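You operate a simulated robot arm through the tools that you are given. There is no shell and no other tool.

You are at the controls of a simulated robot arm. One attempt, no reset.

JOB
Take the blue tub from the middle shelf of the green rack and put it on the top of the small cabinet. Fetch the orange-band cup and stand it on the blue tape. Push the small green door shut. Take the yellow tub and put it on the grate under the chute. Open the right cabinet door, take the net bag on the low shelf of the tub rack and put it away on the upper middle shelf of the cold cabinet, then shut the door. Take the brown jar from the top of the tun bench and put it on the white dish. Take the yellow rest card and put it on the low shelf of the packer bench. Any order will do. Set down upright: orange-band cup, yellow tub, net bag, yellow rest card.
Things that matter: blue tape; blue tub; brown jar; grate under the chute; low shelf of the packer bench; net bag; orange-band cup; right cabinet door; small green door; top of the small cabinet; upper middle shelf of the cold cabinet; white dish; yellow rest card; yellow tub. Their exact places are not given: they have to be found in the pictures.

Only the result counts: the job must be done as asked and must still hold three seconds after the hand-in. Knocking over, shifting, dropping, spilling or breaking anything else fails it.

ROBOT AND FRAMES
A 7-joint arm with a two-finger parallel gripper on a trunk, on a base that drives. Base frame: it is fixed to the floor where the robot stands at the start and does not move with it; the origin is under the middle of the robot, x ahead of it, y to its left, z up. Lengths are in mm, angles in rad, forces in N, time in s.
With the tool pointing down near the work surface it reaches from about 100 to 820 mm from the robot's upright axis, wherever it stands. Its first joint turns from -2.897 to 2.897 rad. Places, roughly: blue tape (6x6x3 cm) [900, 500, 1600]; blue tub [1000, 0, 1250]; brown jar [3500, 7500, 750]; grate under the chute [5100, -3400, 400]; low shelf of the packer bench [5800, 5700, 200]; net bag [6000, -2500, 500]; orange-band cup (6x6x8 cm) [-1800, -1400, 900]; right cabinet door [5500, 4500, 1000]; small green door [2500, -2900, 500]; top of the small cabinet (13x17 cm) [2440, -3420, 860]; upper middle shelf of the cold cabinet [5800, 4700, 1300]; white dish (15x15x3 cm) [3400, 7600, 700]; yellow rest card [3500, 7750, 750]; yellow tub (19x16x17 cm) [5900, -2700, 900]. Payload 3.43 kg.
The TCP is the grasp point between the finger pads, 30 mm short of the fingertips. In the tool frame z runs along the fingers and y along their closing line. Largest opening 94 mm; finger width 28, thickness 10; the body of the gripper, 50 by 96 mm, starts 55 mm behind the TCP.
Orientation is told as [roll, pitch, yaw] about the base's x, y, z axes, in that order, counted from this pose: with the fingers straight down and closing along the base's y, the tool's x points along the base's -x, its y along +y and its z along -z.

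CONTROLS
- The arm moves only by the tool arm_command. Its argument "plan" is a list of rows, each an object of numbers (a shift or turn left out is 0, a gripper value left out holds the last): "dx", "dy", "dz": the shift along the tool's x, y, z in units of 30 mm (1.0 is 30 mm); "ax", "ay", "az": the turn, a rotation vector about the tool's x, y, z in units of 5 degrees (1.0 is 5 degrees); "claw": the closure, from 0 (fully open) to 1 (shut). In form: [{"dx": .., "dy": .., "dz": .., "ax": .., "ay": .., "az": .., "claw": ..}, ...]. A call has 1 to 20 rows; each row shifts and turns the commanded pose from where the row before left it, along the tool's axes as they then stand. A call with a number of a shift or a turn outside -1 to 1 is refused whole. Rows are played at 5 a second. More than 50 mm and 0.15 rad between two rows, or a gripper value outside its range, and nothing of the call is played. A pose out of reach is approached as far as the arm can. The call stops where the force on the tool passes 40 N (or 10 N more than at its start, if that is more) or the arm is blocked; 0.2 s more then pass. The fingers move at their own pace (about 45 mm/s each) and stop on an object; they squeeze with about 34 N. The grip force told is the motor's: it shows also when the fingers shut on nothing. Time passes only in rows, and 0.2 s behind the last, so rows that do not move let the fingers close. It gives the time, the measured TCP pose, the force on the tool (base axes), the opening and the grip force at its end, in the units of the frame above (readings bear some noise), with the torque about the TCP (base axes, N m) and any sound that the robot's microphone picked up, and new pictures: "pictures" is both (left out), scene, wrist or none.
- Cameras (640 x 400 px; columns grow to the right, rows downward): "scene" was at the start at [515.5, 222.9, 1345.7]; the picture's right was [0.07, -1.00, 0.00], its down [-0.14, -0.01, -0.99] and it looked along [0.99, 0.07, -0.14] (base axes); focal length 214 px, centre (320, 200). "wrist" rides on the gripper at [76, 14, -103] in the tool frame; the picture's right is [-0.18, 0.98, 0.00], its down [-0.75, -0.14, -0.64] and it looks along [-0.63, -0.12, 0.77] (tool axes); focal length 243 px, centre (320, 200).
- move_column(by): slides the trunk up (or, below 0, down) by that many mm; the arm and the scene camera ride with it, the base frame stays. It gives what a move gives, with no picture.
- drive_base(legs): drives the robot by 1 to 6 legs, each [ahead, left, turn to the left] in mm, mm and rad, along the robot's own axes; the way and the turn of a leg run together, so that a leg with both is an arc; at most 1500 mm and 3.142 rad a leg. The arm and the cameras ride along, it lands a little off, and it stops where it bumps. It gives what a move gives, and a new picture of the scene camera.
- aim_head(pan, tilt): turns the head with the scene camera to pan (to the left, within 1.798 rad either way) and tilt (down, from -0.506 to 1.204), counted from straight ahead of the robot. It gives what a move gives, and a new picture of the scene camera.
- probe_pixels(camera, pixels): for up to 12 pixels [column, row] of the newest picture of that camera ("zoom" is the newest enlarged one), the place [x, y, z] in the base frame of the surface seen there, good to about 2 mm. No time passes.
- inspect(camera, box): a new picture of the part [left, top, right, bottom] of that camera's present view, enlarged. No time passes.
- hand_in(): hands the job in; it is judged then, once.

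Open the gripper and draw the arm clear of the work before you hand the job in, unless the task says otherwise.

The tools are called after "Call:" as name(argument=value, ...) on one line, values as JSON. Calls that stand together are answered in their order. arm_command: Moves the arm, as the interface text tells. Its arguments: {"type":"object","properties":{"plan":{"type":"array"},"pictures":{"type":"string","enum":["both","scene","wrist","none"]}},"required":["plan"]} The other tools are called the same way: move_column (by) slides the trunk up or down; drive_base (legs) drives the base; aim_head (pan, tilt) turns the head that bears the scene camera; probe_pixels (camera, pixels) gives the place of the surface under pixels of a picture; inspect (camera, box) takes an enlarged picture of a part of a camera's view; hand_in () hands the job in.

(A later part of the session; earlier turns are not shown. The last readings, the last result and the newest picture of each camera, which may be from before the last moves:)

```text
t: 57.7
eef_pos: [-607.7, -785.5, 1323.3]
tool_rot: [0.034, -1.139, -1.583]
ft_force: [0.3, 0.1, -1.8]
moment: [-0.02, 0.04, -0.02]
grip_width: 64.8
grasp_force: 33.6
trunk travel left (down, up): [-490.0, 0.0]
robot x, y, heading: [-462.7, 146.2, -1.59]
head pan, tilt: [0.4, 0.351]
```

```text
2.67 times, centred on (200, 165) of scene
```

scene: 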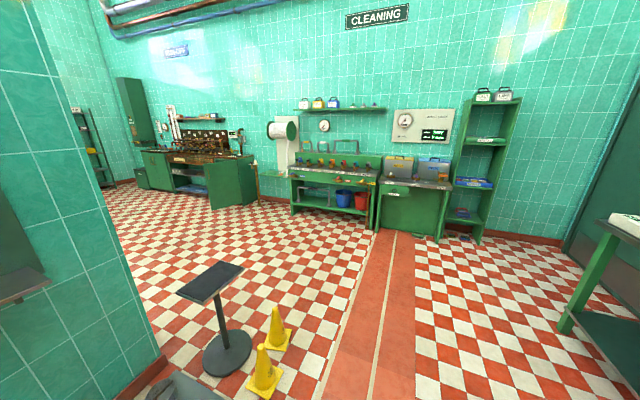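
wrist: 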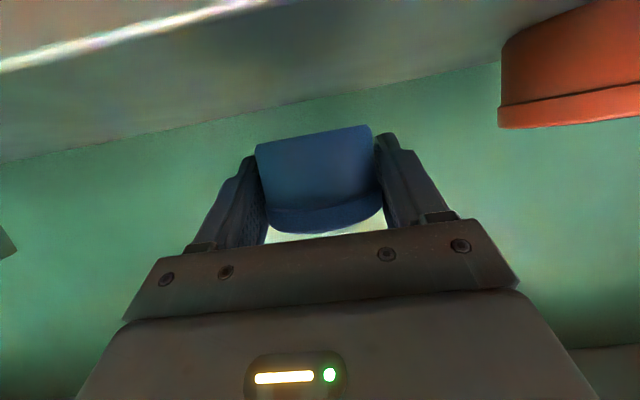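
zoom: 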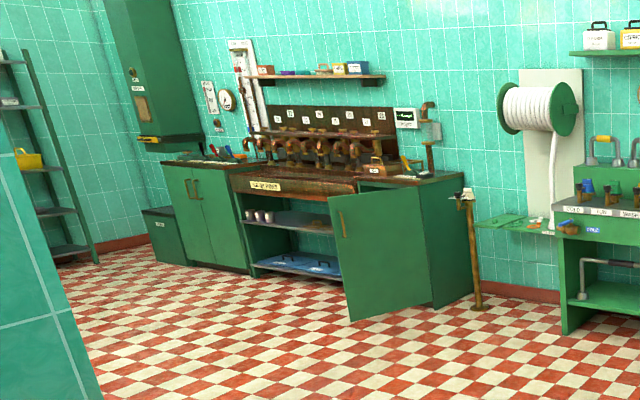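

The small green door is hinged at about (2390,-3070) and stands open; the cabinet top behind it is the target. I'll drive down to y≈-1900, keeping clear of the cones, then view ahead again.

Call:
drive_base(legs=[[1000, 0, 0], [1000, 0, 0]])

Call:
aim_head(pan=0.9, tilt=0.35)

```text
t: 67.6
eef_pos: [-662.6, -2775.3, 1323.6]
tool_rot: [0.034, -1.14, -1.595]
ft_force: [-0.7, 1.1, -0.8]
moment: [-0.01, -0.02, 0.02]
grip_width: 64.7
grasp_force: 34.5
trunk travel left (down, up): [-490.0, 0.0]
robot x, y, heading: [-506.4, -1846.7, -1.602]
head pan, tilt: [0.4, 0.351]
```

scene: 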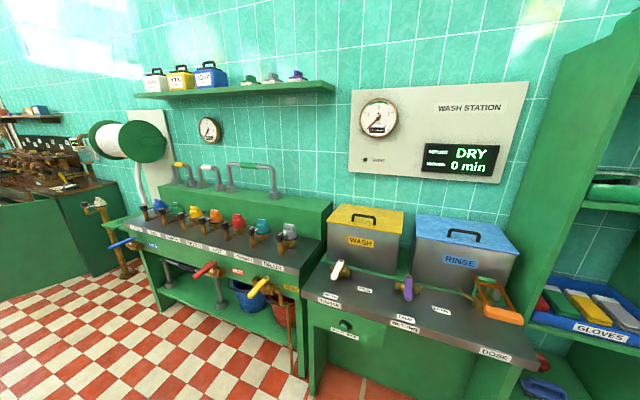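

```text
t: 68.5
eef_pos: [-662.2, -2774.9, 1324.5]
tool_rot: [0.033, -1.138, -1.594]
ft_force: [-0.3, -0.3, -2.0]
moment: [0.0, -0.01, 0.02]
grip_width: 64.7
grasp_force: 34.1
trunk travel left (down, up): [-490.0, 0.0]
robot x, y, heading: [-502.2, -1849.7, -1.599]
head pan, tilt: [0.901, 0.351]
```

scene: 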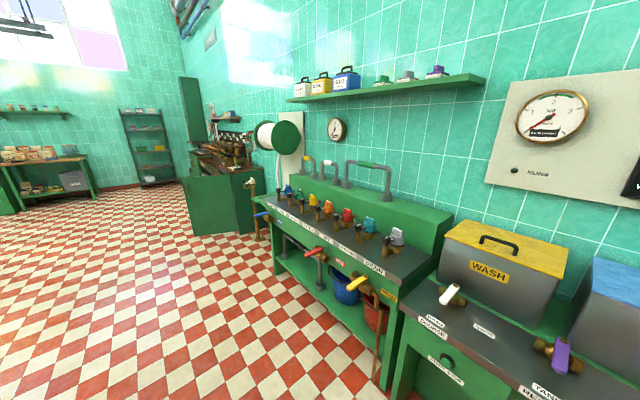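

Clear floor to the left toward the bench. I'll turn left to face +x and drive ahead 1500 mm.

Call:
drive_base(legs=[[0, 0, 1.6], [1400, 0, 0]])

Call:
aim_head(pan=-0.6, tilt=0.3)

```text
t: 79.4
eef_pos: [1830.0, -2041.5, 1324.3]
tool_rot: [0.035, -1.139, -0.024]
ft_force: [0.0, 0.6, -1.4]
moment: [-0.01, 0.03, -0.01]
grip_width: 64.6
grasp_force: 33.7
trunk travel left (down, up): [-490.0, 0.0]
robot x, y, heading: [900.3, -1883.7, -0.025]
head pan, tilt: [0.901, 0.351]
```

scene: 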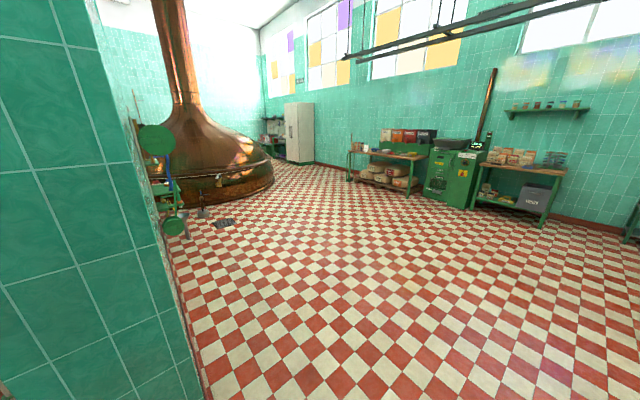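

```text
t: 81.0
eef_pos: [1829.4, -2042.0, 1323.3]
tool_rot: [0.032, -1.138, -0.024]
ft_force: [0.8, -0.4, -0.6]
moment: [-0.01, 0.02, 0.0]
grip_width: 64.5
grasp_force: 34.2
trunk travel left (down, up): [-490.0, 0.0]
robot x, y, heading: [902.8, -1882.1, -0.025]
head pan, tilt: [-0.6, 0.3]
```

scene: 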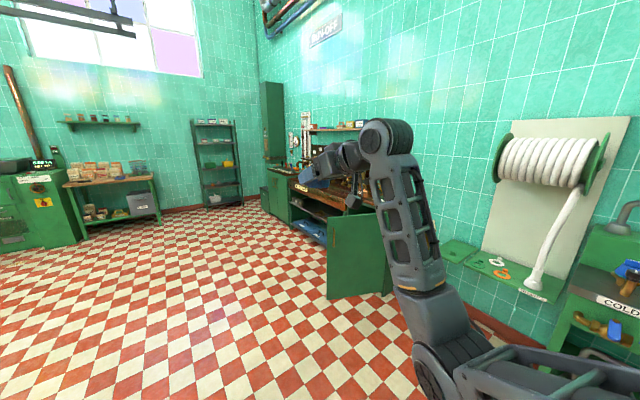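

The arm hides the cabinet top. I'll drive ahead 850 mm, then turn right about 0.9 rad and look with the head to the left side of the arm.

Call:
drive_base(legs=[[850, 0, 0], [0, 0, -1.1]])

Call:
aim_head(pan=0.15, tilt=0.4)

```text
t: 88.2
eef_pos: [2027.5, -2802.2, 1324.3]
tool_rot: [0.034, -1.138, -1.117]
ft_force: [0.5, -0.3, -1.8]
moment: [0.01, 0.0, 0.01]
grip_width: 64.4
grasp_force: 34.3
trunk travel left (down, up): [-490.0, 0.0]
robot x, y, heading: [1738.5, -1905.2, -1.122]
head pan, tilt: [-0.6, 0.3]
```

scene: 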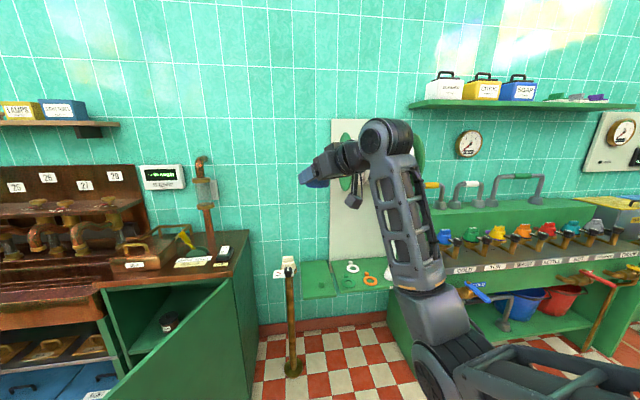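

```text
t: 89.3
eef_pos: [2027.7, -2802.1, 1324.6]
tool_rot: [0.033, -1.139, -1.119]
ft_force: [-0.1, -0.1, -1.2]
moment: [0.05, 0.0, 0.01]
grip_width: 64.6
grasp_force: 33.9
trunk travel left (down, up): [-490.0, 0.0]
robot x, y, heading: [1744.0, -1905.7, -1.121]
head pan, tilt: [0.15, 0.4]
```

scene: 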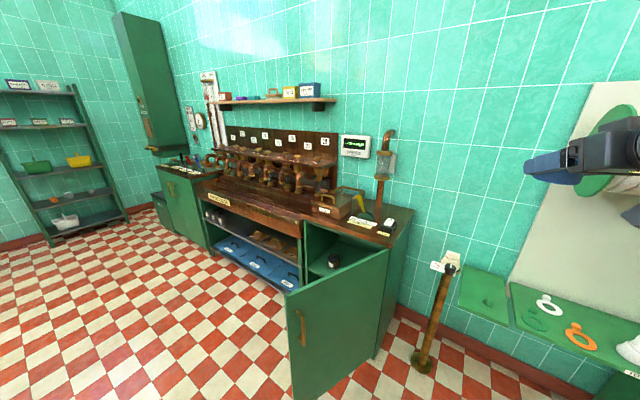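

The small cabinet with its open green door is at (350,290), top around (390,215). I'll zoom in and probe the top and door.

Call:
inspect(camera="scene", box=[280, 120, 440, 260])

Call:
probe_pixels(camera="scene", pixels=[[390, 212], [400, 225], [405, 210], [360, 215], [385, 235], [348, 262], [385, 260], [295, 320], [290, 297], [300, 390], [383, 300], [440, 300]])

```text
2.86 times, centred on (360, 190) of scene
```

zoom: 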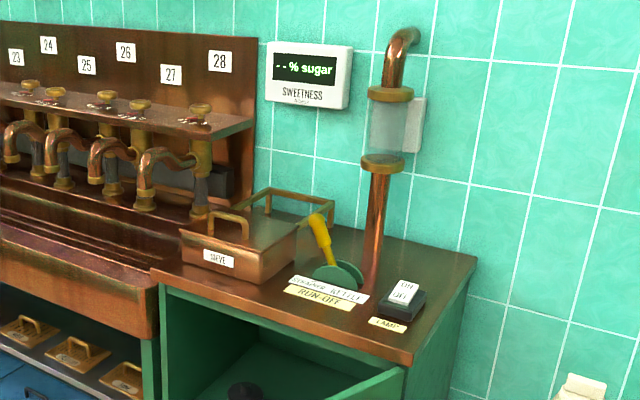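

```text
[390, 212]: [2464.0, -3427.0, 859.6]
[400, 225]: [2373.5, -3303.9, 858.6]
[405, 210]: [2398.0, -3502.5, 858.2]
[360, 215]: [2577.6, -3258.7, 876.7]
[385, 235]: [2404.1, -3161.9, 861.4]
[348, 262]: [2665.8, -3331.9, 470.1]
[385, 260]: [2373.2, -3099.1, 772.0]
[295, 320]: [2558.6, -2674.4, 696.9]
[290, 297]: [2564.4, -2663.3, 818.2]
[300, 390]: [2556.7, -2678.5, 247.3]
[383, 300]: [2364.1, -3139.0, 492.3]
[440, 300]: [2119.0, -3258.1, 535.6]
```

I'll probe the items on the cabinet top in the zoom picture to find the free spot around (2440,-3420).

Call:
probe_pixels(camera="zoom", pixels=[[370, 275], [402, 292], [420, 300], [385, 308], [388, 327], [340, 280], [430, 260], [460, 262], [320, 290], [440, 245], [395, 262], [355, 282]])

```text
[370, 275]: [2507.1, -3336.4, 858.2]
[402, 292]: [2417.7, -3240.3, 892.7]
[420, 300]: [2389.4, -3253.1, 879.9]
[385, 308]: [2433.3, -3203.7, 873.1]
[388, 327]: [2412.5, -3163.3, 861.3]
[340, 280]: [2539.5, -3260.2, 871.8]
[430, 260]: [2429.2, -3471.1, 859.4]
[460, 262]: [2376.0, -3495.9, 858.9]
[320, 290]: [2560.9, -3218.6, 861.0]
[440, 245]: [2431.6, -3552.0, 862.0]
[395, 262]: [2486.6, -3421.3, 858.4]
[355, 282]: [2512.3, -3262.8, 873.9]
```

Free spot confirmed at about (2440,-3420,859), near the west edge (x≈2364), with a lamp switch at (2410,-3245). I need to know how far the elbow sticks out, so I'll look at the arm and probe it.

Call:
aim_head(pan=-0.9, tilt=0.5)

Call:
probe_pixels(camera="scene", pixels=[[320, 200], [300, 100], [330, 260], [280, 300], [350, 330], [420, 350], [500, 300], [450, 260], [250, 200], [600, 300], [250, 60], [380, 380]])

```text
t: 90.6
eef_pos: [2028.2, -2802.1, 1323.9]
tool_rot: [0.034, -1.139, -1.121]
ft_force: [1.0, 0.1, -0.7]
moment: [0.0, 0.01, 0.02]
grip_width: 64.5
grasp_force: 33.8
trunk travel left (down, up): [-490.0, 0.0]
robot x, y, heading: [1744.5, -1905.1, -1.123]
head pan, tilt: [-0.901, 0.499]
```

scene: 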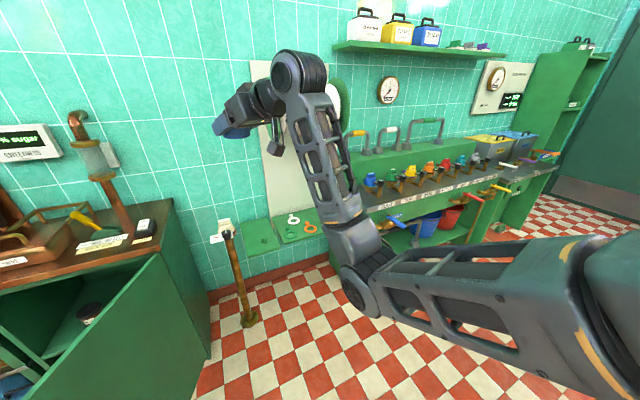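

```text
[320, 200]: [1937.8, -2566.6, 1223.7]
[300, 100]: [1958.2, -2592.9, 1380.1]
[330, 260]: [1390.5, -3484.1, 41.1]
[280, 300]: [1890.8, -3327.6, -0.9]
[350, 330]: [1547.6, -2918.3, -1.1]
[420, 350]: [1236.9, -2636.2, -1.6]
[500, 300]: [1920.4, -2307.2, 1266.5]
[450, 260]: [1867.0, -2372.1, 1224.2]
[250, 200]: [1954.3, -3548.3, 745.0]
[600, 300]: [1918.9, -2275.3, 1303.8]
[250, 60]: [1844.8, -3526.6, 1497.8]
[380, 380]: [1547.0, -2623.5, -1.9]
```

The arm lies nearly in a vertical plane at 100 mm right of centre, elbow low. I'll probe more points on the elbow, shoulder, pipe and door to plan clearance.

Call:
probe_pixels(camera="scene", pixels=[[355, 290], [345, 240], [370, 250], [355, 225], [560, 330], [630, 380], [290, 70], [232, 115], [277, 145], [228, 235], [245, 318], [280, 235]])

Call:
inspect(camera="scene", box=[160, 40, 440, 330])

```text
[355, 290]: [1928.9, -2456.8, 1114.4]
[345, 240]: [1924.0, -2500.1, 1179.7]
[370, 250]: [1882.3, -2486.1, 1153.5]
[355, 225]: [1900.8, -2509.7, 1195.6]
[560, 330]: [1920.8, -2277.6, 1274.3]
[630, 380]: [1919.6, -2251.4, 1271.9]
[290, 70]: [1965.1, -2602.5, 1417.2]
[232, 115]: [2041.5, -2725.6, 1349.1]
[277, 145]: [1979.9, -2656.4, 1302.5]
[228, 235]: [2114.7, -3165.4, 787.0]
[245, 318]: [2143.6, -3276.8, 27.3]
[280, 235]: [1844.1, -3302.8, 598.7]
```

```text
1.38 times, centred on (300, 185) of scene
```

zoom: 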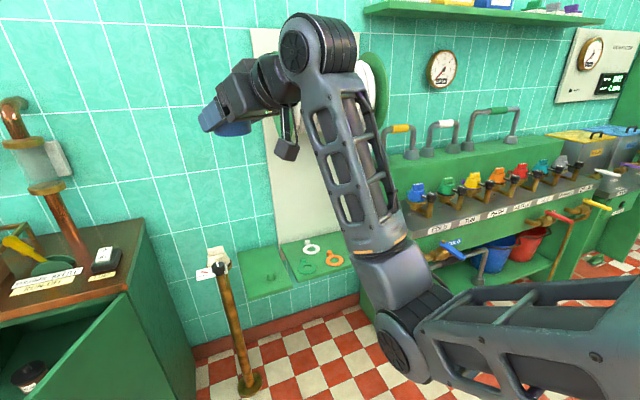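

The arm's camera would hit the cabinet top at the final spot with this 65° tool angle, so I'll set the tub temporarily at the cabinet's front-left corner (~(2405,-3135)), then regrasp from above. First I drive to a pre-position northwest of it.

Call:
drive_base(legs=[[0, 0, 0.076], [260, 116, 0]])

Call:
aim_head(pan=-0.1, tilt=0.45)

```text
t: 93.1
eef_pos: [2333.7, -2949.6, 1323.1]
tool_rot: [0.034, -1.139, -1.041]
ft_force: [-0.5, 0.4, -0.9]
moment: [0.03, -0.01, 0.03]
grip_width: 64.4
grasp_force: 33.8
trunk travel left (down, up): [-490.0, 0.0]
robot x, y, heading: [1978.4, -2080.7, -1.047]
head pan, tilt: [-0.901, 0.499]
```

scene: 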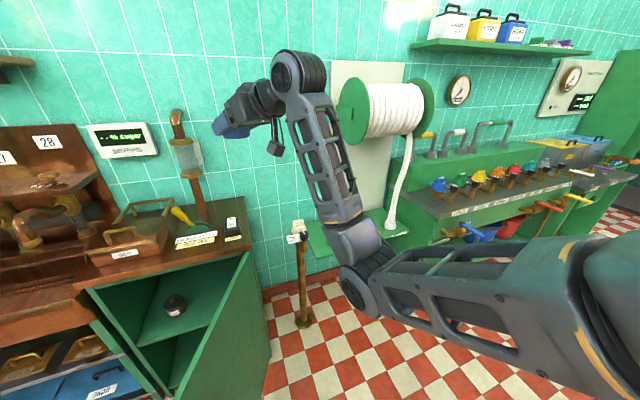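

```text
t: 94.2
eef_pos: [2333.8, -2950.8, 1323.5]
tool_rot: [0.033, -1.137, -1.04]
ft_force: [-0.3, 0.5, -1.2]
moment: [0.01, 0.0, 0.01]
grip_width: 64.5
grasp_force: 34.1
trunk travel left (down, up): [-490.0, 0.0]
robot x, y, heading: [1979.1, -2080.4, -1.042]
head pan, tilt: [-0.099, 0.45]
```

scene: 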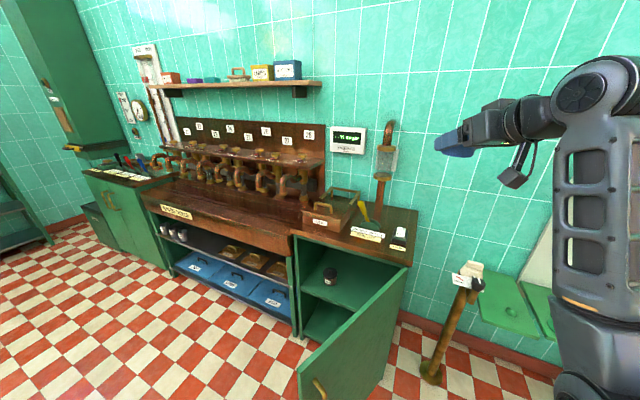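

Now I'll zoom on the cabinet top's front corner to get the exact edges.

Call:
inspect(camera="scene", box=[300, 170, 440, 290])

```text
3.33 times, centred on (370, 230) of scene
```

zoom: 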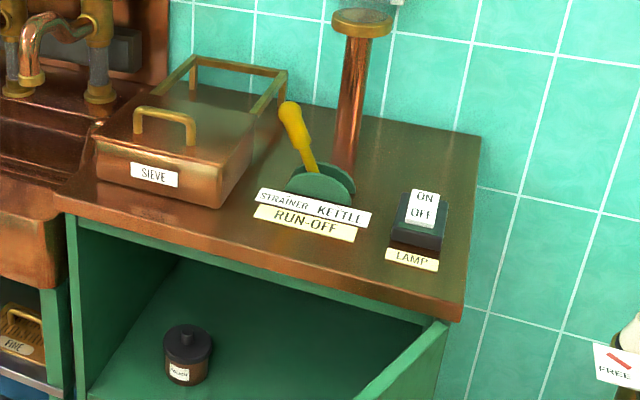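

Call:
probe_pixels(camera="zoom", pixels=[[410, 280], [455, 298], [462, 270], [478, 140], [350, 265], [300, 245], [365, 250], [450, 320], [415, 255], [360, 150], [400, 245], [445, 215]])

```text
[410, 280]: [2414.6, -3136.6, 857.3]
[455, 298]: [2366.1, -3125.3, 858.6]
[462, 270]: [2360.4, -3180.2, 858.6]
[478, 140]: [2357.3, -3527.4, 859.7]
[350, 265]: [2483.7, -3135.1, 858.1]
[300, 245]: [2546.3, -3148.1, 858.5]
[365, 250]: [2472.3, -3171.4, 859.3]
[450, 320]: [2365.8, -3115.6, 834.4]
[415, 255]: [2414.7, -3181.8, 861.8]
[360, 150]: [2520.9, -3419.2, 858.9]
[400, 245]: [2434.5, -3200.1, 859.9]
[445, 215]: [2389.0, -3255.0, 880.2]
```

The table's front edge is at y≈-3115, west edge x≈2358, z≈858.5. I'll probe the top edge of the open door near its hinge to check clearance for the wrist camera.

Call:
probe_pixels(camera="zoom", pixels=[[440, 325], [430, 335], [420, 345], [400, 362], [380, 382], [435, 345], [425, 355]])

Call:
probe_pixels(camera="scene", pixels=[[405, 266], [380, 290], [360, 310], [340, 330], [320, 350], [302, 368], [316, 385]])

```text
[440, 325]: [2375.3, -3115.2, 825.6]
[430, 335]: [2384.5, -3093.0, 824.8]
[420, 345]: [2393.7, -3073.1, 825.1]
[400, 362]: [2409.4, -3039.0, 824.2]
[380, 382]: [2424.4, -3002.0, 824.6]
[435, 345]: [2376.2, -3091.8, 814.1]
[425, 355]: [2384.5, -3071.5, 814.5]
```

```text
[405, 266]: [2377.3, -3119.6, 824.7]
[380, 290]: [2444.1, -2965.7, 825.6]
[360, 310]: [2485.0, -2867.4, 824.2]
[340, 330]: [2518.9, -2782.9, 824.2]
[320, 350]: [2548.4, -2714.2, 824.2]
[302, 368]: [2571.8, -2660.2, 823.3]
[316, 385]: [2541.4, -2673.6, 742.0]
```

Door top is z≈825. New plan: place directly at the final spot with a 50° tool angle from the northwest (heading ≈ -0.85), where the camera clears the table and lamp switch. I turn and sidestep to the pre-position.

Call:
drive_base(legs=[[0, 0, 0.192], [-49, -403, 0]])

Call:
move_column(by=-250)

Call:
arm_command(plan=[{"dx": -0.42, "dz": 0.907}, {"dx": -0.42, "dz": 0.907}, {"dx": -0.42, "dz": 0.907}, {"dx": -0.42, "dz": 0.907}, {"dx": -0.42, "dz": 0.907}, {"dx": -0.42, "dz": 0.907}, {}], pictures="scene")

```text
t: 97.5
eef_pos: [2163.7, -3089.1, 1324.9]
tool_rot: [0.034, -1.138, -0.847]
ft_force: [-0.2, -0.4, -0.7]
moment: [0.02, -0.01, 0.0]
grip_width: 64.4
grasp_force: 33.5
trunk travel left (down, up): [-490.0, 0.0]
robot x, y, heading: [1647.2, -2299.0, -0.851]
head pan, tilt: [-0.099, 0.45]
```

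scene: 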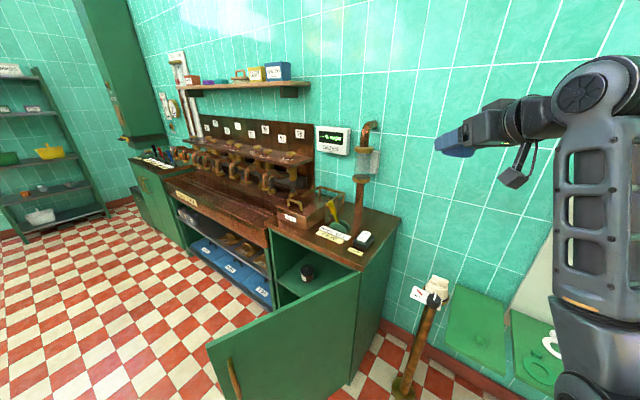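

```text
t: 100.0
eef_pos: [2164.1, -3089.6, 1074.8]
tool_rot: [0.034, -1.138, -0.846]
ft_force: [0.5, 0.3, -1.0]
moment: [0.02, -0.02, 0.0]
grip_width: 64.8
grasp_force: 33.9
trunk travel left (down, up): [-240.0, 250.0]
robot x, y, heading: [1650.0, -2301.7, -0.849]
head pan, tilt: [-0.099, 0.45]
```

```text
t: 101.6
eef_pos: [2285.9, -3218.8, 1073.3]
tool_rot: [0.033, -1.137, -0.847]
ft_force: [0.0, -0.1, -0.3]
moment: [0.0, -0.02, 0.03]
grip_width: 64.5
grasp_force: 34.5
trunk travel left (down, up): [-240.0, 250.0]
robot x, y, heading: [1646.9, -2300.4, -0.854]
head pan, tilt: [-0.099, 0.45]
```

scene: 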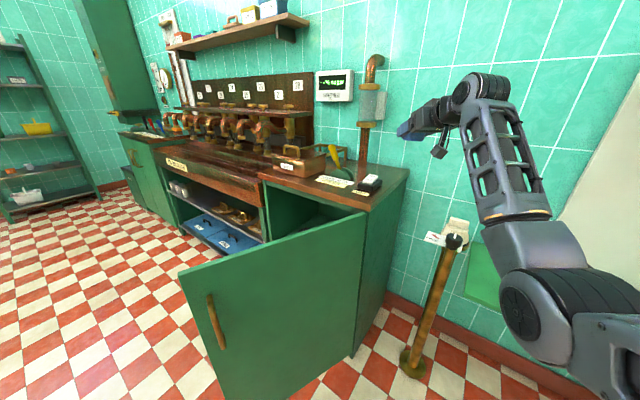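

Arm extended to 1112 mm ahead without limit. I'll change the pitch to 50° and probe elbow, tap and forearm for clearance.

Call:
arm_command(plan=[{"ay": 1}, {"ay": 1}, {"ay": 1}, {}])

Call:
probe_pixels(camera="scene", pixels=[[510, 310], [520, 345], [500, 240], [470, 130], [455, 240], [440, 235], [410, 365], [520, 200], [540, 270], [435, 270]])

```text
t: 102.6
eef_pos: [2287.2, -3220.2, 1073.9]
tool_rot: [0.021, -0.875, -0.835]
ft_force: [-0.8, 0.8, -1.2]
moment: [-0.01, -0.01, -0.02]
grip_width: 64.0
grasp_force: 34.4
trunk travel left (down, up): [-240.0, 250.0]
robot x, y, heading: [1645.3, -2300.8, -0.852]
head pan, tilt: [-0.099, 0.45]
```

scene: 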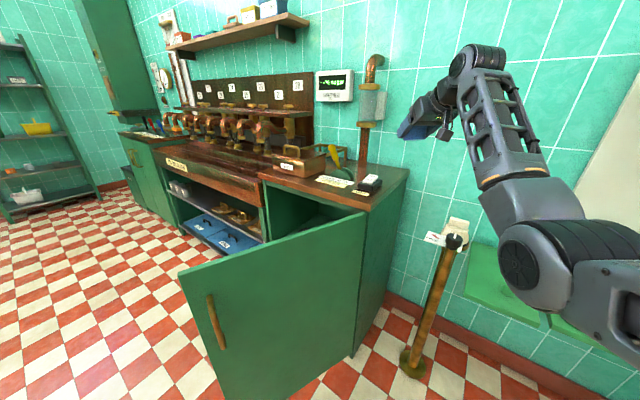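
wrist: 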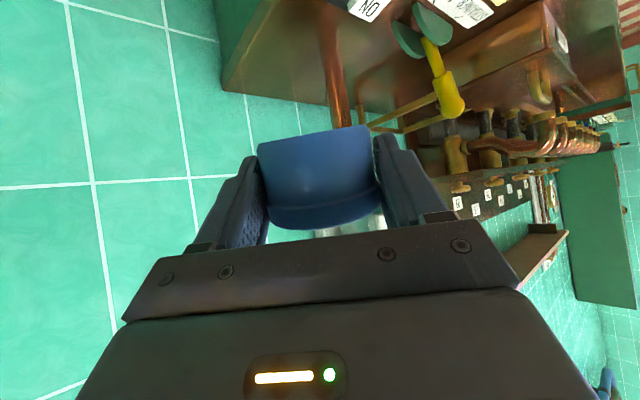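

```text
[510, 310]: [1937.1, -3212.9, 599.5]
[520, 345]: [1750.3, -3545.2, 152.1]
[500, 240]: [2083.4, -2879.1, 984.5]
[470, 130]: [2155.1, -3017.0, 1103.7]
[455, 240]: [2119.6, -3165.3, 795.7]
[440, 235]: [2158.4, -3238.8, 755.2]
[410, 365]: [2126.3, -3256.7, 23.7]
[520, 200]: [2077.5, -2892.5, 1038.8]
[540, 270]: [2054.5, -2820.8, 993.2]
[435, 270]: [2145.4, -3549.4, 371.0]
```

Clearances look good: forearm passes ~150 mm from the tap. I'll drive ahead 242 mm and right 18 mm at this height.

Call:
drive_base(legs=[[242, -18, 0]])

Call:
move_column(by=-120)

Call:
aim_head(pan=-0.2, tilt=0.4)

```text
t: 104.4
eef_pos: [2436.0, -3415.3, 1074.0]
tool_rot: [0.024, -0.877, -0.834]
ft_force: [0.2, -0.7, -1.5]
moment: [0.01, -0.01, -0.01]
grip_width: 64.5
grasp_force: 34.4
trunk travel left (down, up): [-240.0, 250.0]
robot x, y, heading: [1796.4, -2496.8, -0.85]
head pan, tilt: [-0.099, 0.45]
```

scene: 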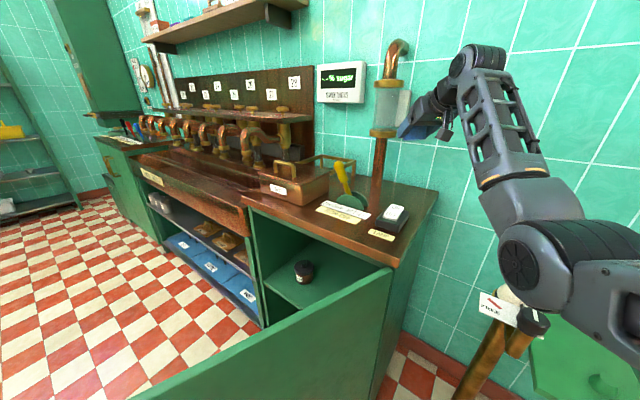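

```text
t: 105.9
eef_pos: [2435.2, -3414.3, 954.0]
tool_rot: [0.021, -0.878, -0.833]
ft_force: [0.5, -1.4, -2.1]
moment: [0.01, -0.01, 0.0]
grip_width: 64.5
grasp_force: 34.1
trunk travel left (down, up): [-120.0, 370.0]
robot x, y, heading: [1797.4, -2496.5, -0.846]
head pan, tilt: [-0.099, 0.45]
```

```text
t: 106.6
eef_pos: [2436.4, -3415.3, 953.5]
tool_rot: [0.021, -0.878, -0.832]
ft_force: [-0.8, 0.7, -2.0]
moment: [0.03, -0.03, 0.02]
grip_width: 64.3
grasp_force: 34.1
trunk travel left (down, up): [-120.0, 370.0]
robot x, y, heading: [1795.8, -2496.4, -0.85]
head pan, tilt: [-0.201, 0.4]
```

scene: 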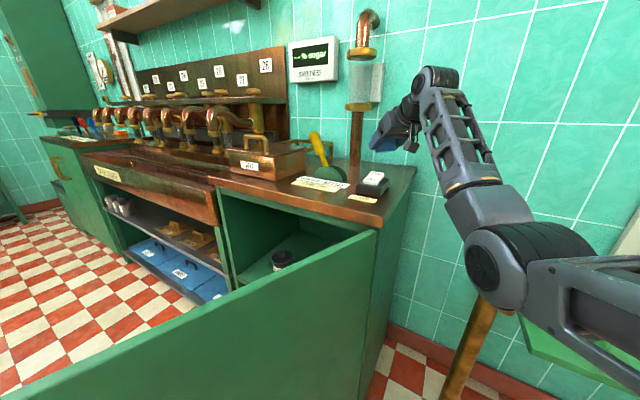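

The tub is now over the target spot at (2436,-3415), z 954. I'll lower 45 mm and take pictures.

Call:
arm_command(plan=[{"dx": 0.4, "dz": 0.33}, {"dx": 0.4, "dz": 0.33}, {"dx": 0.35, "dz": 0.29}, {}])

Call:
inspect(camera="scene", box=[300, 80, 460, 230])

```text
t: 107.6
eef_pos: [2435.0, -3416.3, 910.7]
tool_rot: [0.022, -0.875, -0.83]
ft_force: [-0.2, -0.4, -1.1]
moment: [0.04, 0.04, 0.02]
grip_width: 64.3
grasp_force: 34.4
trunk travel left (down, up): [-120.0, 370.0]
robot x, y, heading: [1796.2, -2497.1, -0.846]
head pan, tilt: [-0.201, 0.4]
```

scene: 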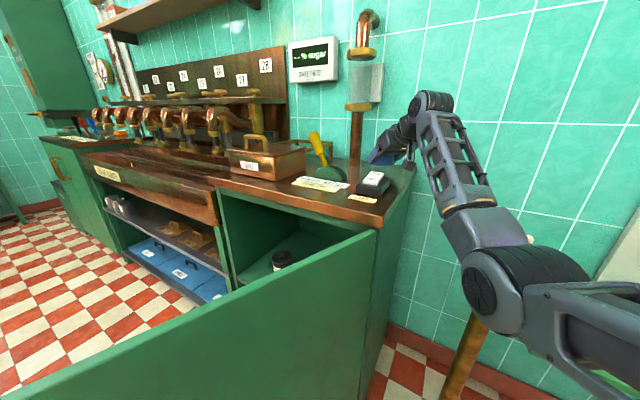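
wrist: 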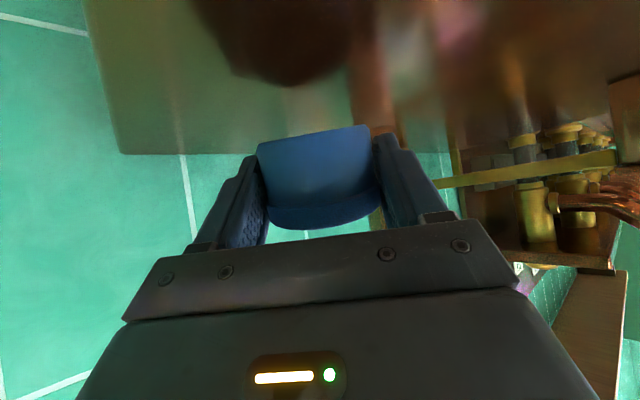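

```text
2.67 times, centred on (380, 155) of scene
```

zoom: 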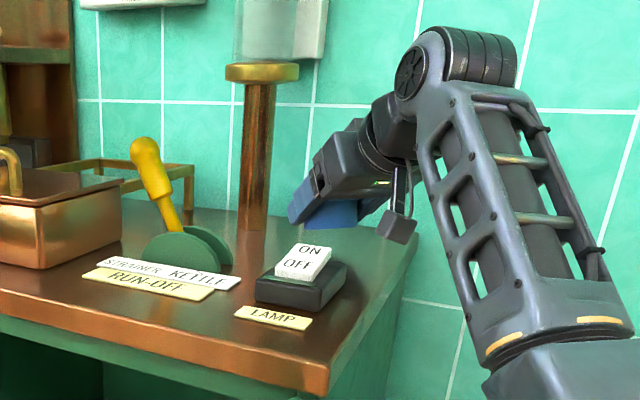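

The tub hovers just above the table behind the lamp switch, camera clear at its left. I'll lower in small steps until contact.

Call:
arm_command(plan=[{"dx": 0.1, "dz": 0.083}, {"dx": 0.1, "dz": 0.083}, {"dx": 0.1, "dz": 0.083}, {}], pictures="none")

Call:
arm_command(plan=[{"dx": 0.07, "dz": 0.058}, {}, {"dx": 0.05, "dz": 0.04}, {}], pictures="wrist")

```text
t: 108.6
eef_pos: [2435.9, -3413.6, 899.2]
tool_rot: [0.022, -0.877, -0.833]
ft_force: [1.3, 0.2, 0.1]
moment: [0.03, 0.03, 0.01]
grip_width: 64.3
grasp_force: 33.9
trunk travel left (down, up): [-120.0, 370.0]
robot x, y, heading: [1797.9, -2500.4, -0.852]
head pan, tilt: [-0.201, 0.4]
```

```text
t: 109.6
eef_pos: [2436.3, -3414.8, 895.9]
tool_rot: [0.023, -0.88, -0.833]
ft_force: [0.1, -2.0, 10.4]
moment: [-0.38, -0.14, -0.02]
grip_width: 64.4
grasp_force: 33.8
trunk travel left (down, up): [-120.0, 370.0]
robot x, y, heading: [1797.2, -2499.0, -0.85]
head pan, tilt: [-0.201, 0.4]
```

wrist: 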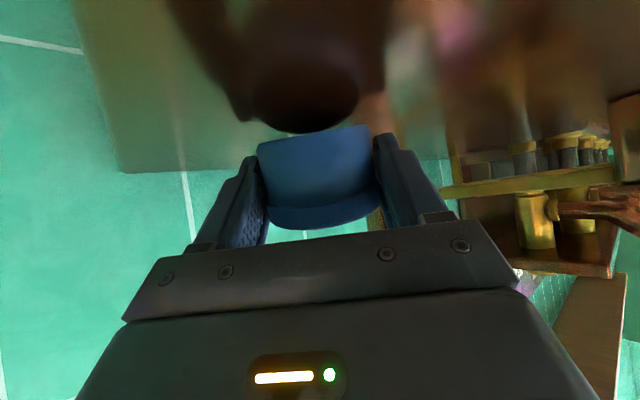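

Contact felt at z=896 (10 N). I'll open the fingers partway to let the tub settle flat.

Call:
arm_command(plan=[{"claw": 0.25}, {"claw": 0.2}, {"claw": 0.15}, {"claw": 0.1}, {"claw": 0.0}, {}])

Call:
inspect(camera="scene", box=[300, 80, 460, 230])

```text
t: 111.0
eef_pos: [2437.0, -3414.2, 894.5]
tool_rot: [0.022, -0.876, -0.833]
ft_force: [0.1, -0.5, -0.2]
moment: [0.02, 0.01, 0.0]
grip_width: 94.2
grasp_force: 0.0
trunk travel left (down, up): [-120.0, 370.0]
robot x, y, heading: [1798.0, -2494.5, -0.854]
head pan, tilt: [-0.201, 0.4]
```

scene: 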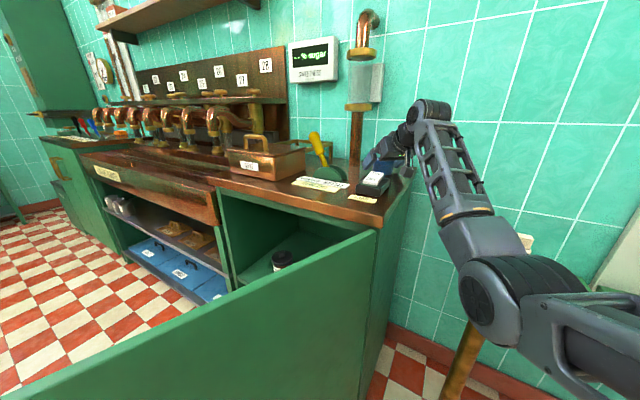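
wrist: 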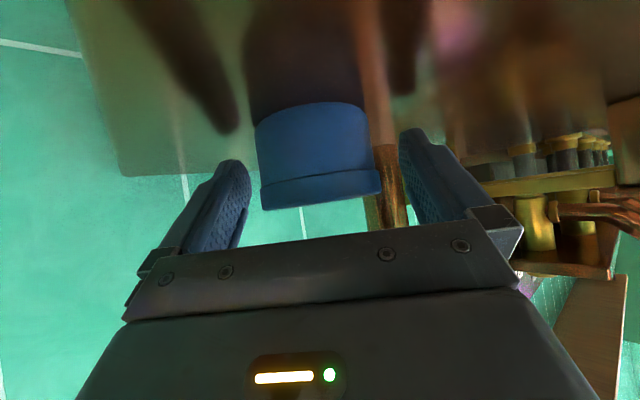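

```text
2.67 times, centred on (380, 155) of scene
```

zoom: 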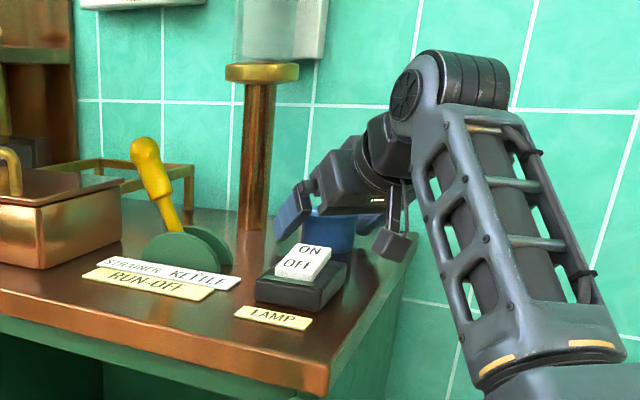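

The tub stands flat on the cabinet top. I'll withdraw the gripper backward along its axis.

Call:
arm_command(plan=[{"dz": -0.5}, {"dz": -1}, {"dz": -1}, {"dz": -1}, {"dz": -1}, {"dz": -1}], pictures="scene")

Call:
inspect(camera="scene", box=[300, 80, 460, 230])

```text
t: 112.4
eef_pos: [2347.8, -3324.5, 1000.1]
tool_rot: [0.022, -0.876, -0.833]
ft_force: [0.4, -0.7, 0.3]
moment: [0.0, -0.06, -0.02]
grip_width: 93.9
grasp_force: 0.1
trunk travel left (down, up): [-120.0, 370.0]
robot x, y, heading: [1797.2, -2496.8, -0.848]
head pan, tilt: [-0.201, 0.4]
```

scene: 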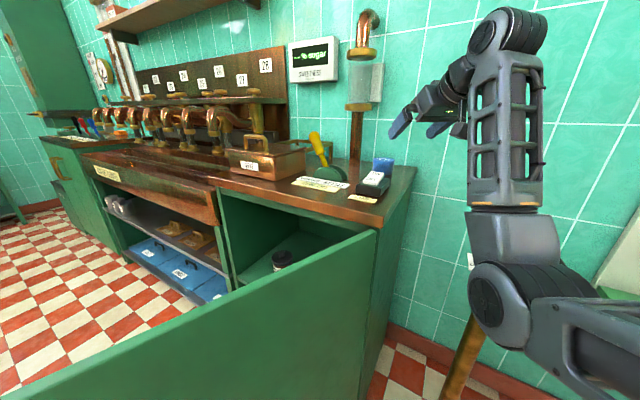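

```text
2.67 times, centred on (380, 155) of scene
```

zoom: 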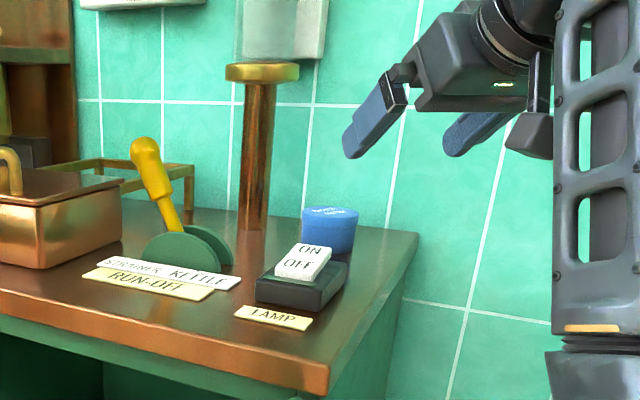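

The blue tub is placed. Next, push the green door shut: I'll back off, turn to heading -1.0 and sidestep left so the closed gripper faces the outer side of the door near its free edge.

Call:
probe_pixels(camera="zoom", pixels=[[330, 212], [304, 230], [356, 230], [330, 245]])

Call:
drive_base(legs=[[-500, 0, 0], [0, 0, -0.15], [-72, 628, 0]])

Call:
aim_head(pan=0.1, tilt=0.5)

```text
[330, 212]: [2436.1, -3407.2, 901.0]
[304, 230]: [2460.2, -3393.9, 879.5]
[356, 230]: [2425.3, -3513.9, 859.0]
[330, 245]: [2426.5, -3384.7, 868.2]
```

```text
t: 119.1
eef_pos: [2366.7, -2630.5, 1000.2]
tool_rot: [0.023, -0.876, -0.992]
ft_force: [0.6, -0.4, 0.1]
moment: [-0.02, -0.01, -0.01]
grip_width: 94.1
grasp_force: 0.1
trunk travel left (down, up): [-120.0, 370.0]
robot x, y, heading: [1955.9, -1728.1, -1.015]
head pan, tilt: [-0.201, 0.4]
```

scene: 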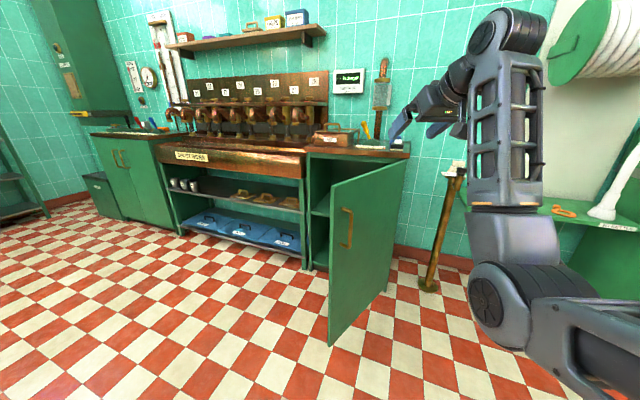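

```text
t: 119.9
eef_pos: [2367.9, -2631.7, 1000.5]
tool_rot: [0.023, -0.876, -0.992]
ft_force: [-0.3, 0.7, -0.3]
moment: [0.02, -0.03, -0.01]
grip_width: 93.9
grasp_force: 0.0
trunk travel left (down, up): [-120.0, 370.0]
robot x, y, heading: [1953.5, -1727.8, -1.014]
head pan, tilt: [0.099, 0.499]
```

scene: 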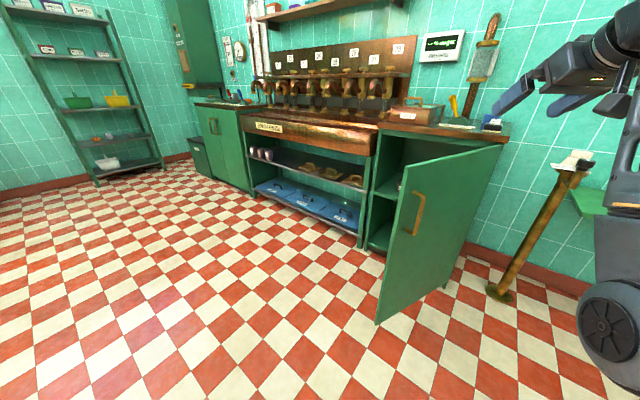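

The door's outer face is ahead-left. I'll lower the trunk 120 mm and the arm 120 mm with the gripper closed, so the fingertips meet the door at about z=740.

Call:
move_column(by=-119)

Call:
arm_command(plan=[{"dx": 0.769, "dz": 0.639, "claw": 1}, {"dx": 0.769, "dz": 0.639, "claw": 1}, {"dx": 0.769, "dz": 0.639, "claw": 1}, {"dx": 0.769, "dz": 0.639, "claw": 1}, {"dx": 0.769, "dz": 0.639, "claw": 1}, {"claw": 1}], pictures="scene")

```text
t: 121.4
eef_pos: [2367.5, -2631.1, 882.3]
tool_rot: [0.02, -0.876, -0.993]
ft_force: [-0.5, -0.6, -0.5]
moment: [0.01, -0.01, -0.02]
grip_width: 94.0
grasp_force: 0.0
trunk travel left (down, up): [-1.0, 489.0]
robot x, y, heading: [1953.2, -1725.2, -1.014]
head pan, tilt: [0.099, 0.499]
```

```text
t: 122.8
eef_pos: [2370.1, -2631.0, 733.0]
tool_rot: [0.022, -0.877, -0.993]
ft_force: [-0.4, 0.6, 0.3]
moment: [0.01, -0.03, 0.05]
grip_width: 0.0
grasp_force: 26.3
trunk travel left (down, up): [-1.0, 489.0]
robot x, y, heading: [1954.6, -1729.0, -1.01]
head pan, tilt: [0.099, 0.499]
```

scene: 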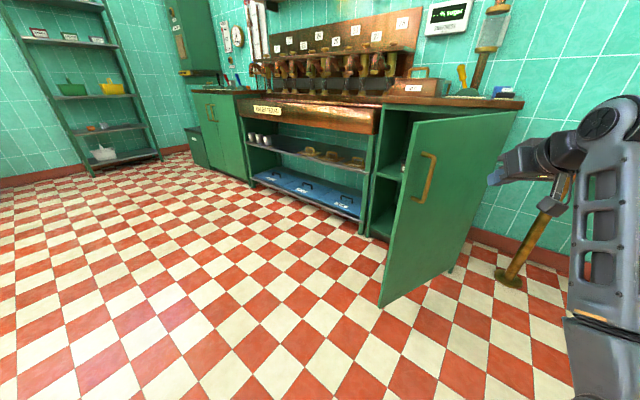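

Fingertips at about (2382,-2651,714). I'll drive in chords along the door's closing arc, first two legs.

Call:
drive_base(legs=[[158, 71, 0], [140, 62, 0]])

```text
t: 125.2
eef_pos: [2639.2, -2806.1, 733.0]
tool_rot: [0.021, -0.876, -0.989]
ft_force: [-0.1, -0.4, -0.8]
moment: [0.04, 0.0, -0.05]
grip_width: 0.0
grasp_force: 32.7
trunk travel left (down, up): [-1.0, 489.0]
robot x, y, heading: [2221.4, -1898.1, -1.002]
head pan, tilt: [0.099, 0.499]
```

scene: 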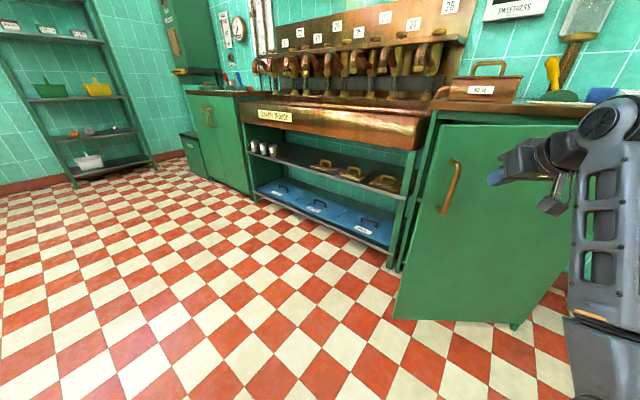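

The door swings as intended. I'll continue along the arc.

Call:
drive_base(legs=[[165, 1, 0], [110, -44, 0]])

```text
t: 127.5
eef_pos: [2746.5, -3064.3, 733.2]
tool_rot: [0.021, -0.875, -0.993]
ft_force: [-0.2, -0.3, 0.8]
moment: [-0.04, 0.01, 0.0]
grip_width: 0.0
grasp_force: 33.1
trunk travel left (down, up): [-1.0, 489.0]
robot x, y, heading: [2330.9, -2160.8, -1.012]
head pan, tilt: [0.099, 0.499]
```

scene: 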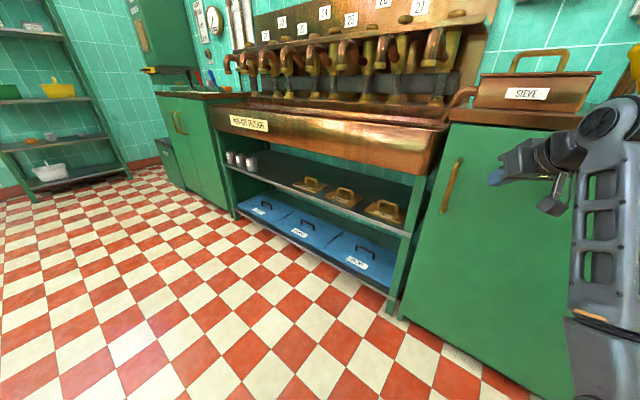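

The door is nearly shut. I'll probe points on it to measure the remaining angle.

Call:
probe_pixels(camera="scene", pixels=[[425, 260], [440, 300], [480, 250], [520, 300], [550, 340], [445, 135], [540, 140], [412, 300], [395, 270]])

```text
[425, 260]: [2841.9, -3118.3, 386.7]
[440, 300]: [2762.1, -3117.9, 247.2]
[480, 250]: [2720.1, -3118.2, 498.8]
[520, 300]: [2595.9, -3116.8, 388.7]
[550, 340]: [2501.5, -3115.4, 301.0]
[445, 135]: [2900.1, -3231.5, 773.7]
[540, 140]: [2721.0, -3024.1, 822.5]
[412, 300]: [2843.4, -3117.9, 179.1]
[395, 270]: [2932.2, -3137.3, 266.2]
```

The door face now lies along y≈-3118 at both ends, so it is shut. I'll give a small extra push of ~25 mm in -y to make sure it's against the stop.

Call:
drive_base(legs=[[22, -13, 0]])

Call:
probe_pixels(camera="scene", pixels=[[425, 260], [440, 300], [480, 250], [520, 300], [550, 340], [412, 300], [395, 270], [455, 180], [430, 220]])

```text
t: 128.3
eef_pos: [2747.1, -3089.6, 732.3]
tool_rot: [0.023, -0.874, -0.993]
ft_force: [-13.4, 37.1, -0.8]
moment: [0.41, 0.14, 0.01]
grip_width: 0.2
grasp_force: 33.2
trunk travel left (down, up): [-1.0, 489.0]
robot x, y, heading: [2329.1, -2184.0, -1.007]
head pan, tilt: [0.099, 0.499]
```

scene: 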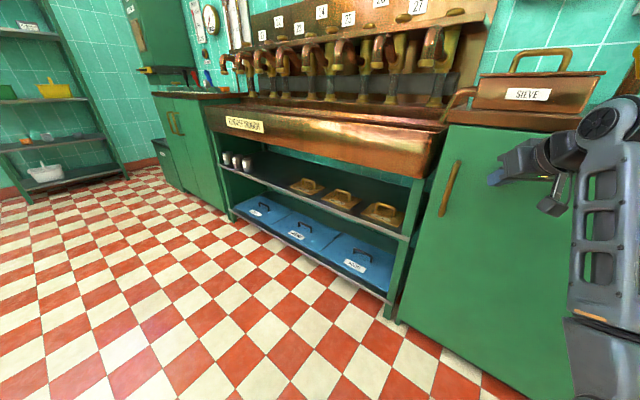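

```text
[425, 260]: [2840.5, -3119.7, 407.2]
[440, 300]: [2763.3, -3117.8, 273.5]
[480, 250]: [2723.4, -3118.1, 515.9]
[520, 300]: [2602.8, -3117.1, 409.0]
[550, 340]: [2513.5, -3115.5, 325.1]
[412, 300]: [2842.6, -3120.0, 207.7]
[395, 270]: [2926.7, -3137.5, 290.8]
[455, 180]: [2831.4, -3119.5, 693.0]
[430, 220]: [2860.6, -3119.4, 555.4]
```

The door is pressed shut (37 N at the stop). I'll back off, raise the trunk, turn to face +x and head to the tub rack.

Call:
drive_base(legs=[[-300, 0, 0]])

Call:
move_column(by=350)

Call:
drive_base(legs=[[0, 0, 1.0], [1300, 0, 0]])

Call:
aim_head(pan=-0.2, tilt=0.3)

```text
t: 130.3
eef_pos: [2588.8, -2835.3, 731.4]
tool_rot: [0.023, -0.873, -0.992]
ft_force: [0.0, -0.3, 0.5]
moment: [-0.02, 0.02, 0.01]
grip_width: 0.2
grasp_force: 32.6
trunk travel left (down, up): [-1.0, 489.0]
robot x, y, heading: [2171.9, -1931.5, -1.01]
head pan, tilt: [0.099, 0.499]
```

scene: 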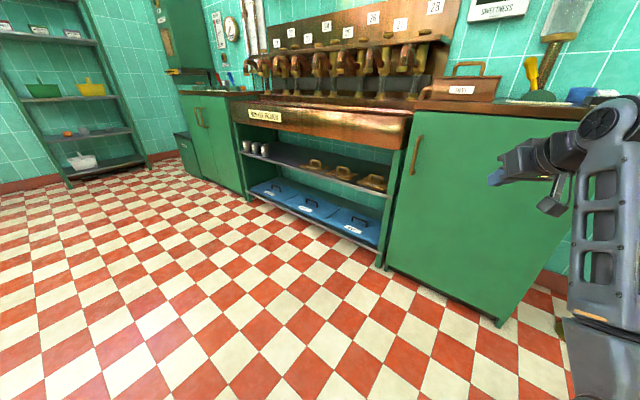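

```text
t: 133.7
eef_pos: [2588.9, -2835.4, 1081.7]
tool_rot: [0.024, -0.872, -0.991]
ft_force: [0.6, 0.1, -0.7]
moment: [-0.02, -0.01, 0.01]
grip_width: 0.2
grasp_force: 32.9
trunk travel left (down, up): [-351.0, 139.0]
robot x, y, heading: [2172.0, -1932.2, -1.01]
head pan, tilt: [0.099, 0.499]
```

```text
t: 142.9
eef_pos: [4493.4, -2135.2, 1082.0]
tool_rot: [0.023, -0.873, -0.017]
ft_force: [0.3, 0.3, -0.2]
moment: [0.02, 0.01, 0.0]
grip_width: 0.0
grasp_force: 32.9
trunk travel left (down, up): [-351.0, 139.0]
robot x, y, heading: [3515.2, -1971.2, -0.036]
head pan, tilt: [0.099, 0.499]
```

scene: 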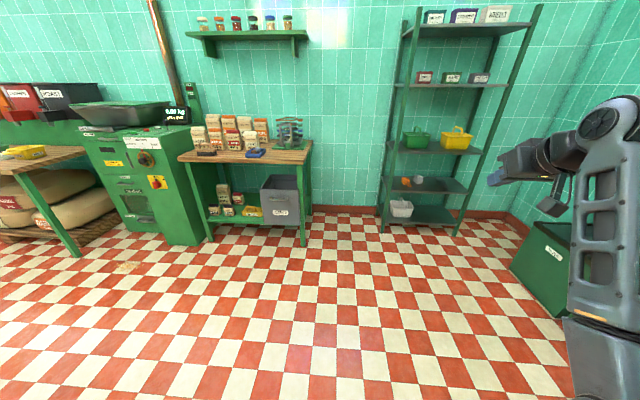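

```text
t: 143.8
eef_pos: [4491.6, -2135.3, 1081.6]
tool_rot: [0.024, -0.873, -0.014]
ft_force: [0.5, 0.8, -0.1]
moment: [0.02, 0.01, 0.0]
grip_width: 0.3
grasp_force: 32.8
trunk travel left (down, up): [-351.0, 139.0]
robot x, y, heading: [3513.5, -1973.5, -0.034]
head pan, tilt: [-0.201, 0.3]
```

scene: 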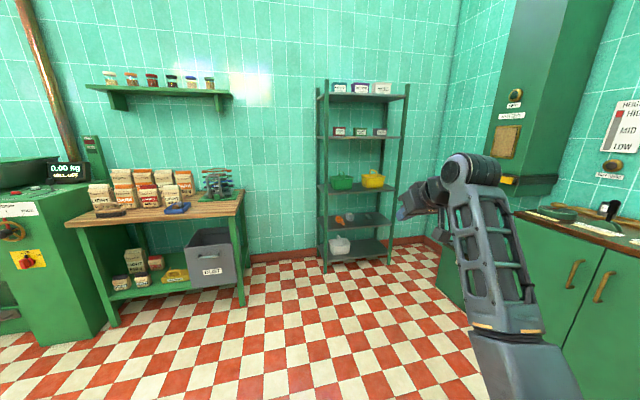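

The tub rack with the yellow tub (374,178) and a net/white bag on the lower shelves is ahead; I'll zoom and probe it, plus the chute and bin on the right.

Call:
inspect(camera="scene", box=[290, 140, 430, 280])

Call:
probe_pixels(camera="scene", pixels=[[374, 180], [365, 180], [384, 180], [374, 174], [374, 190], [343, 182], [341, 247], [345, 217], [370, 222], [360, 190], [350, 245], [450, 265]])

```text
2.86 times, centred on (360, 210) of scene
```

zoom: 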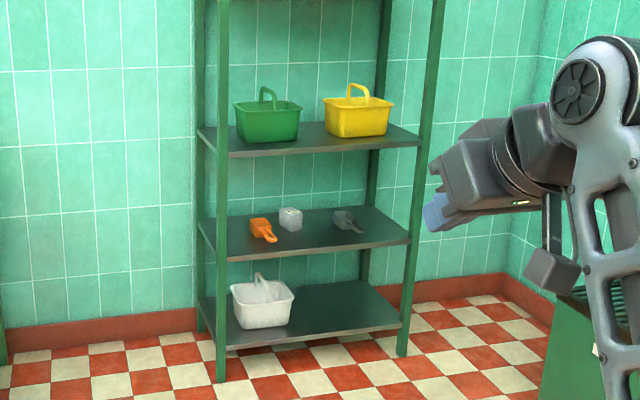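

```text
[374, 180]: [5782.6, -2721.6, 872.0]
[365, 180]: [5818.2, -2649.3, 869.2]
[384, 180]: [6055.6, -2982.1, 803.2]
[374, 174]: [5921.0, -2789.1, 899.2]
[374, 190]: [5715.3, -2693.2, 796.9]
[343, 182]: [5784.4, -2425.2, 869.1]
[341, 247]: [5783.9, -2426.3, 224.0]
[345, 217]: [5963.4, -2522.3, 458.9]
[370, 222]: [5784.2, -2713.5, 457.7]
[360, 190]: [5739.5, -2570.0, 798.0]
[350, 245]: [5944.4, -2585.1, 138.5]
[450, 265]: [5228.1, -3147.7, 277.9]
```

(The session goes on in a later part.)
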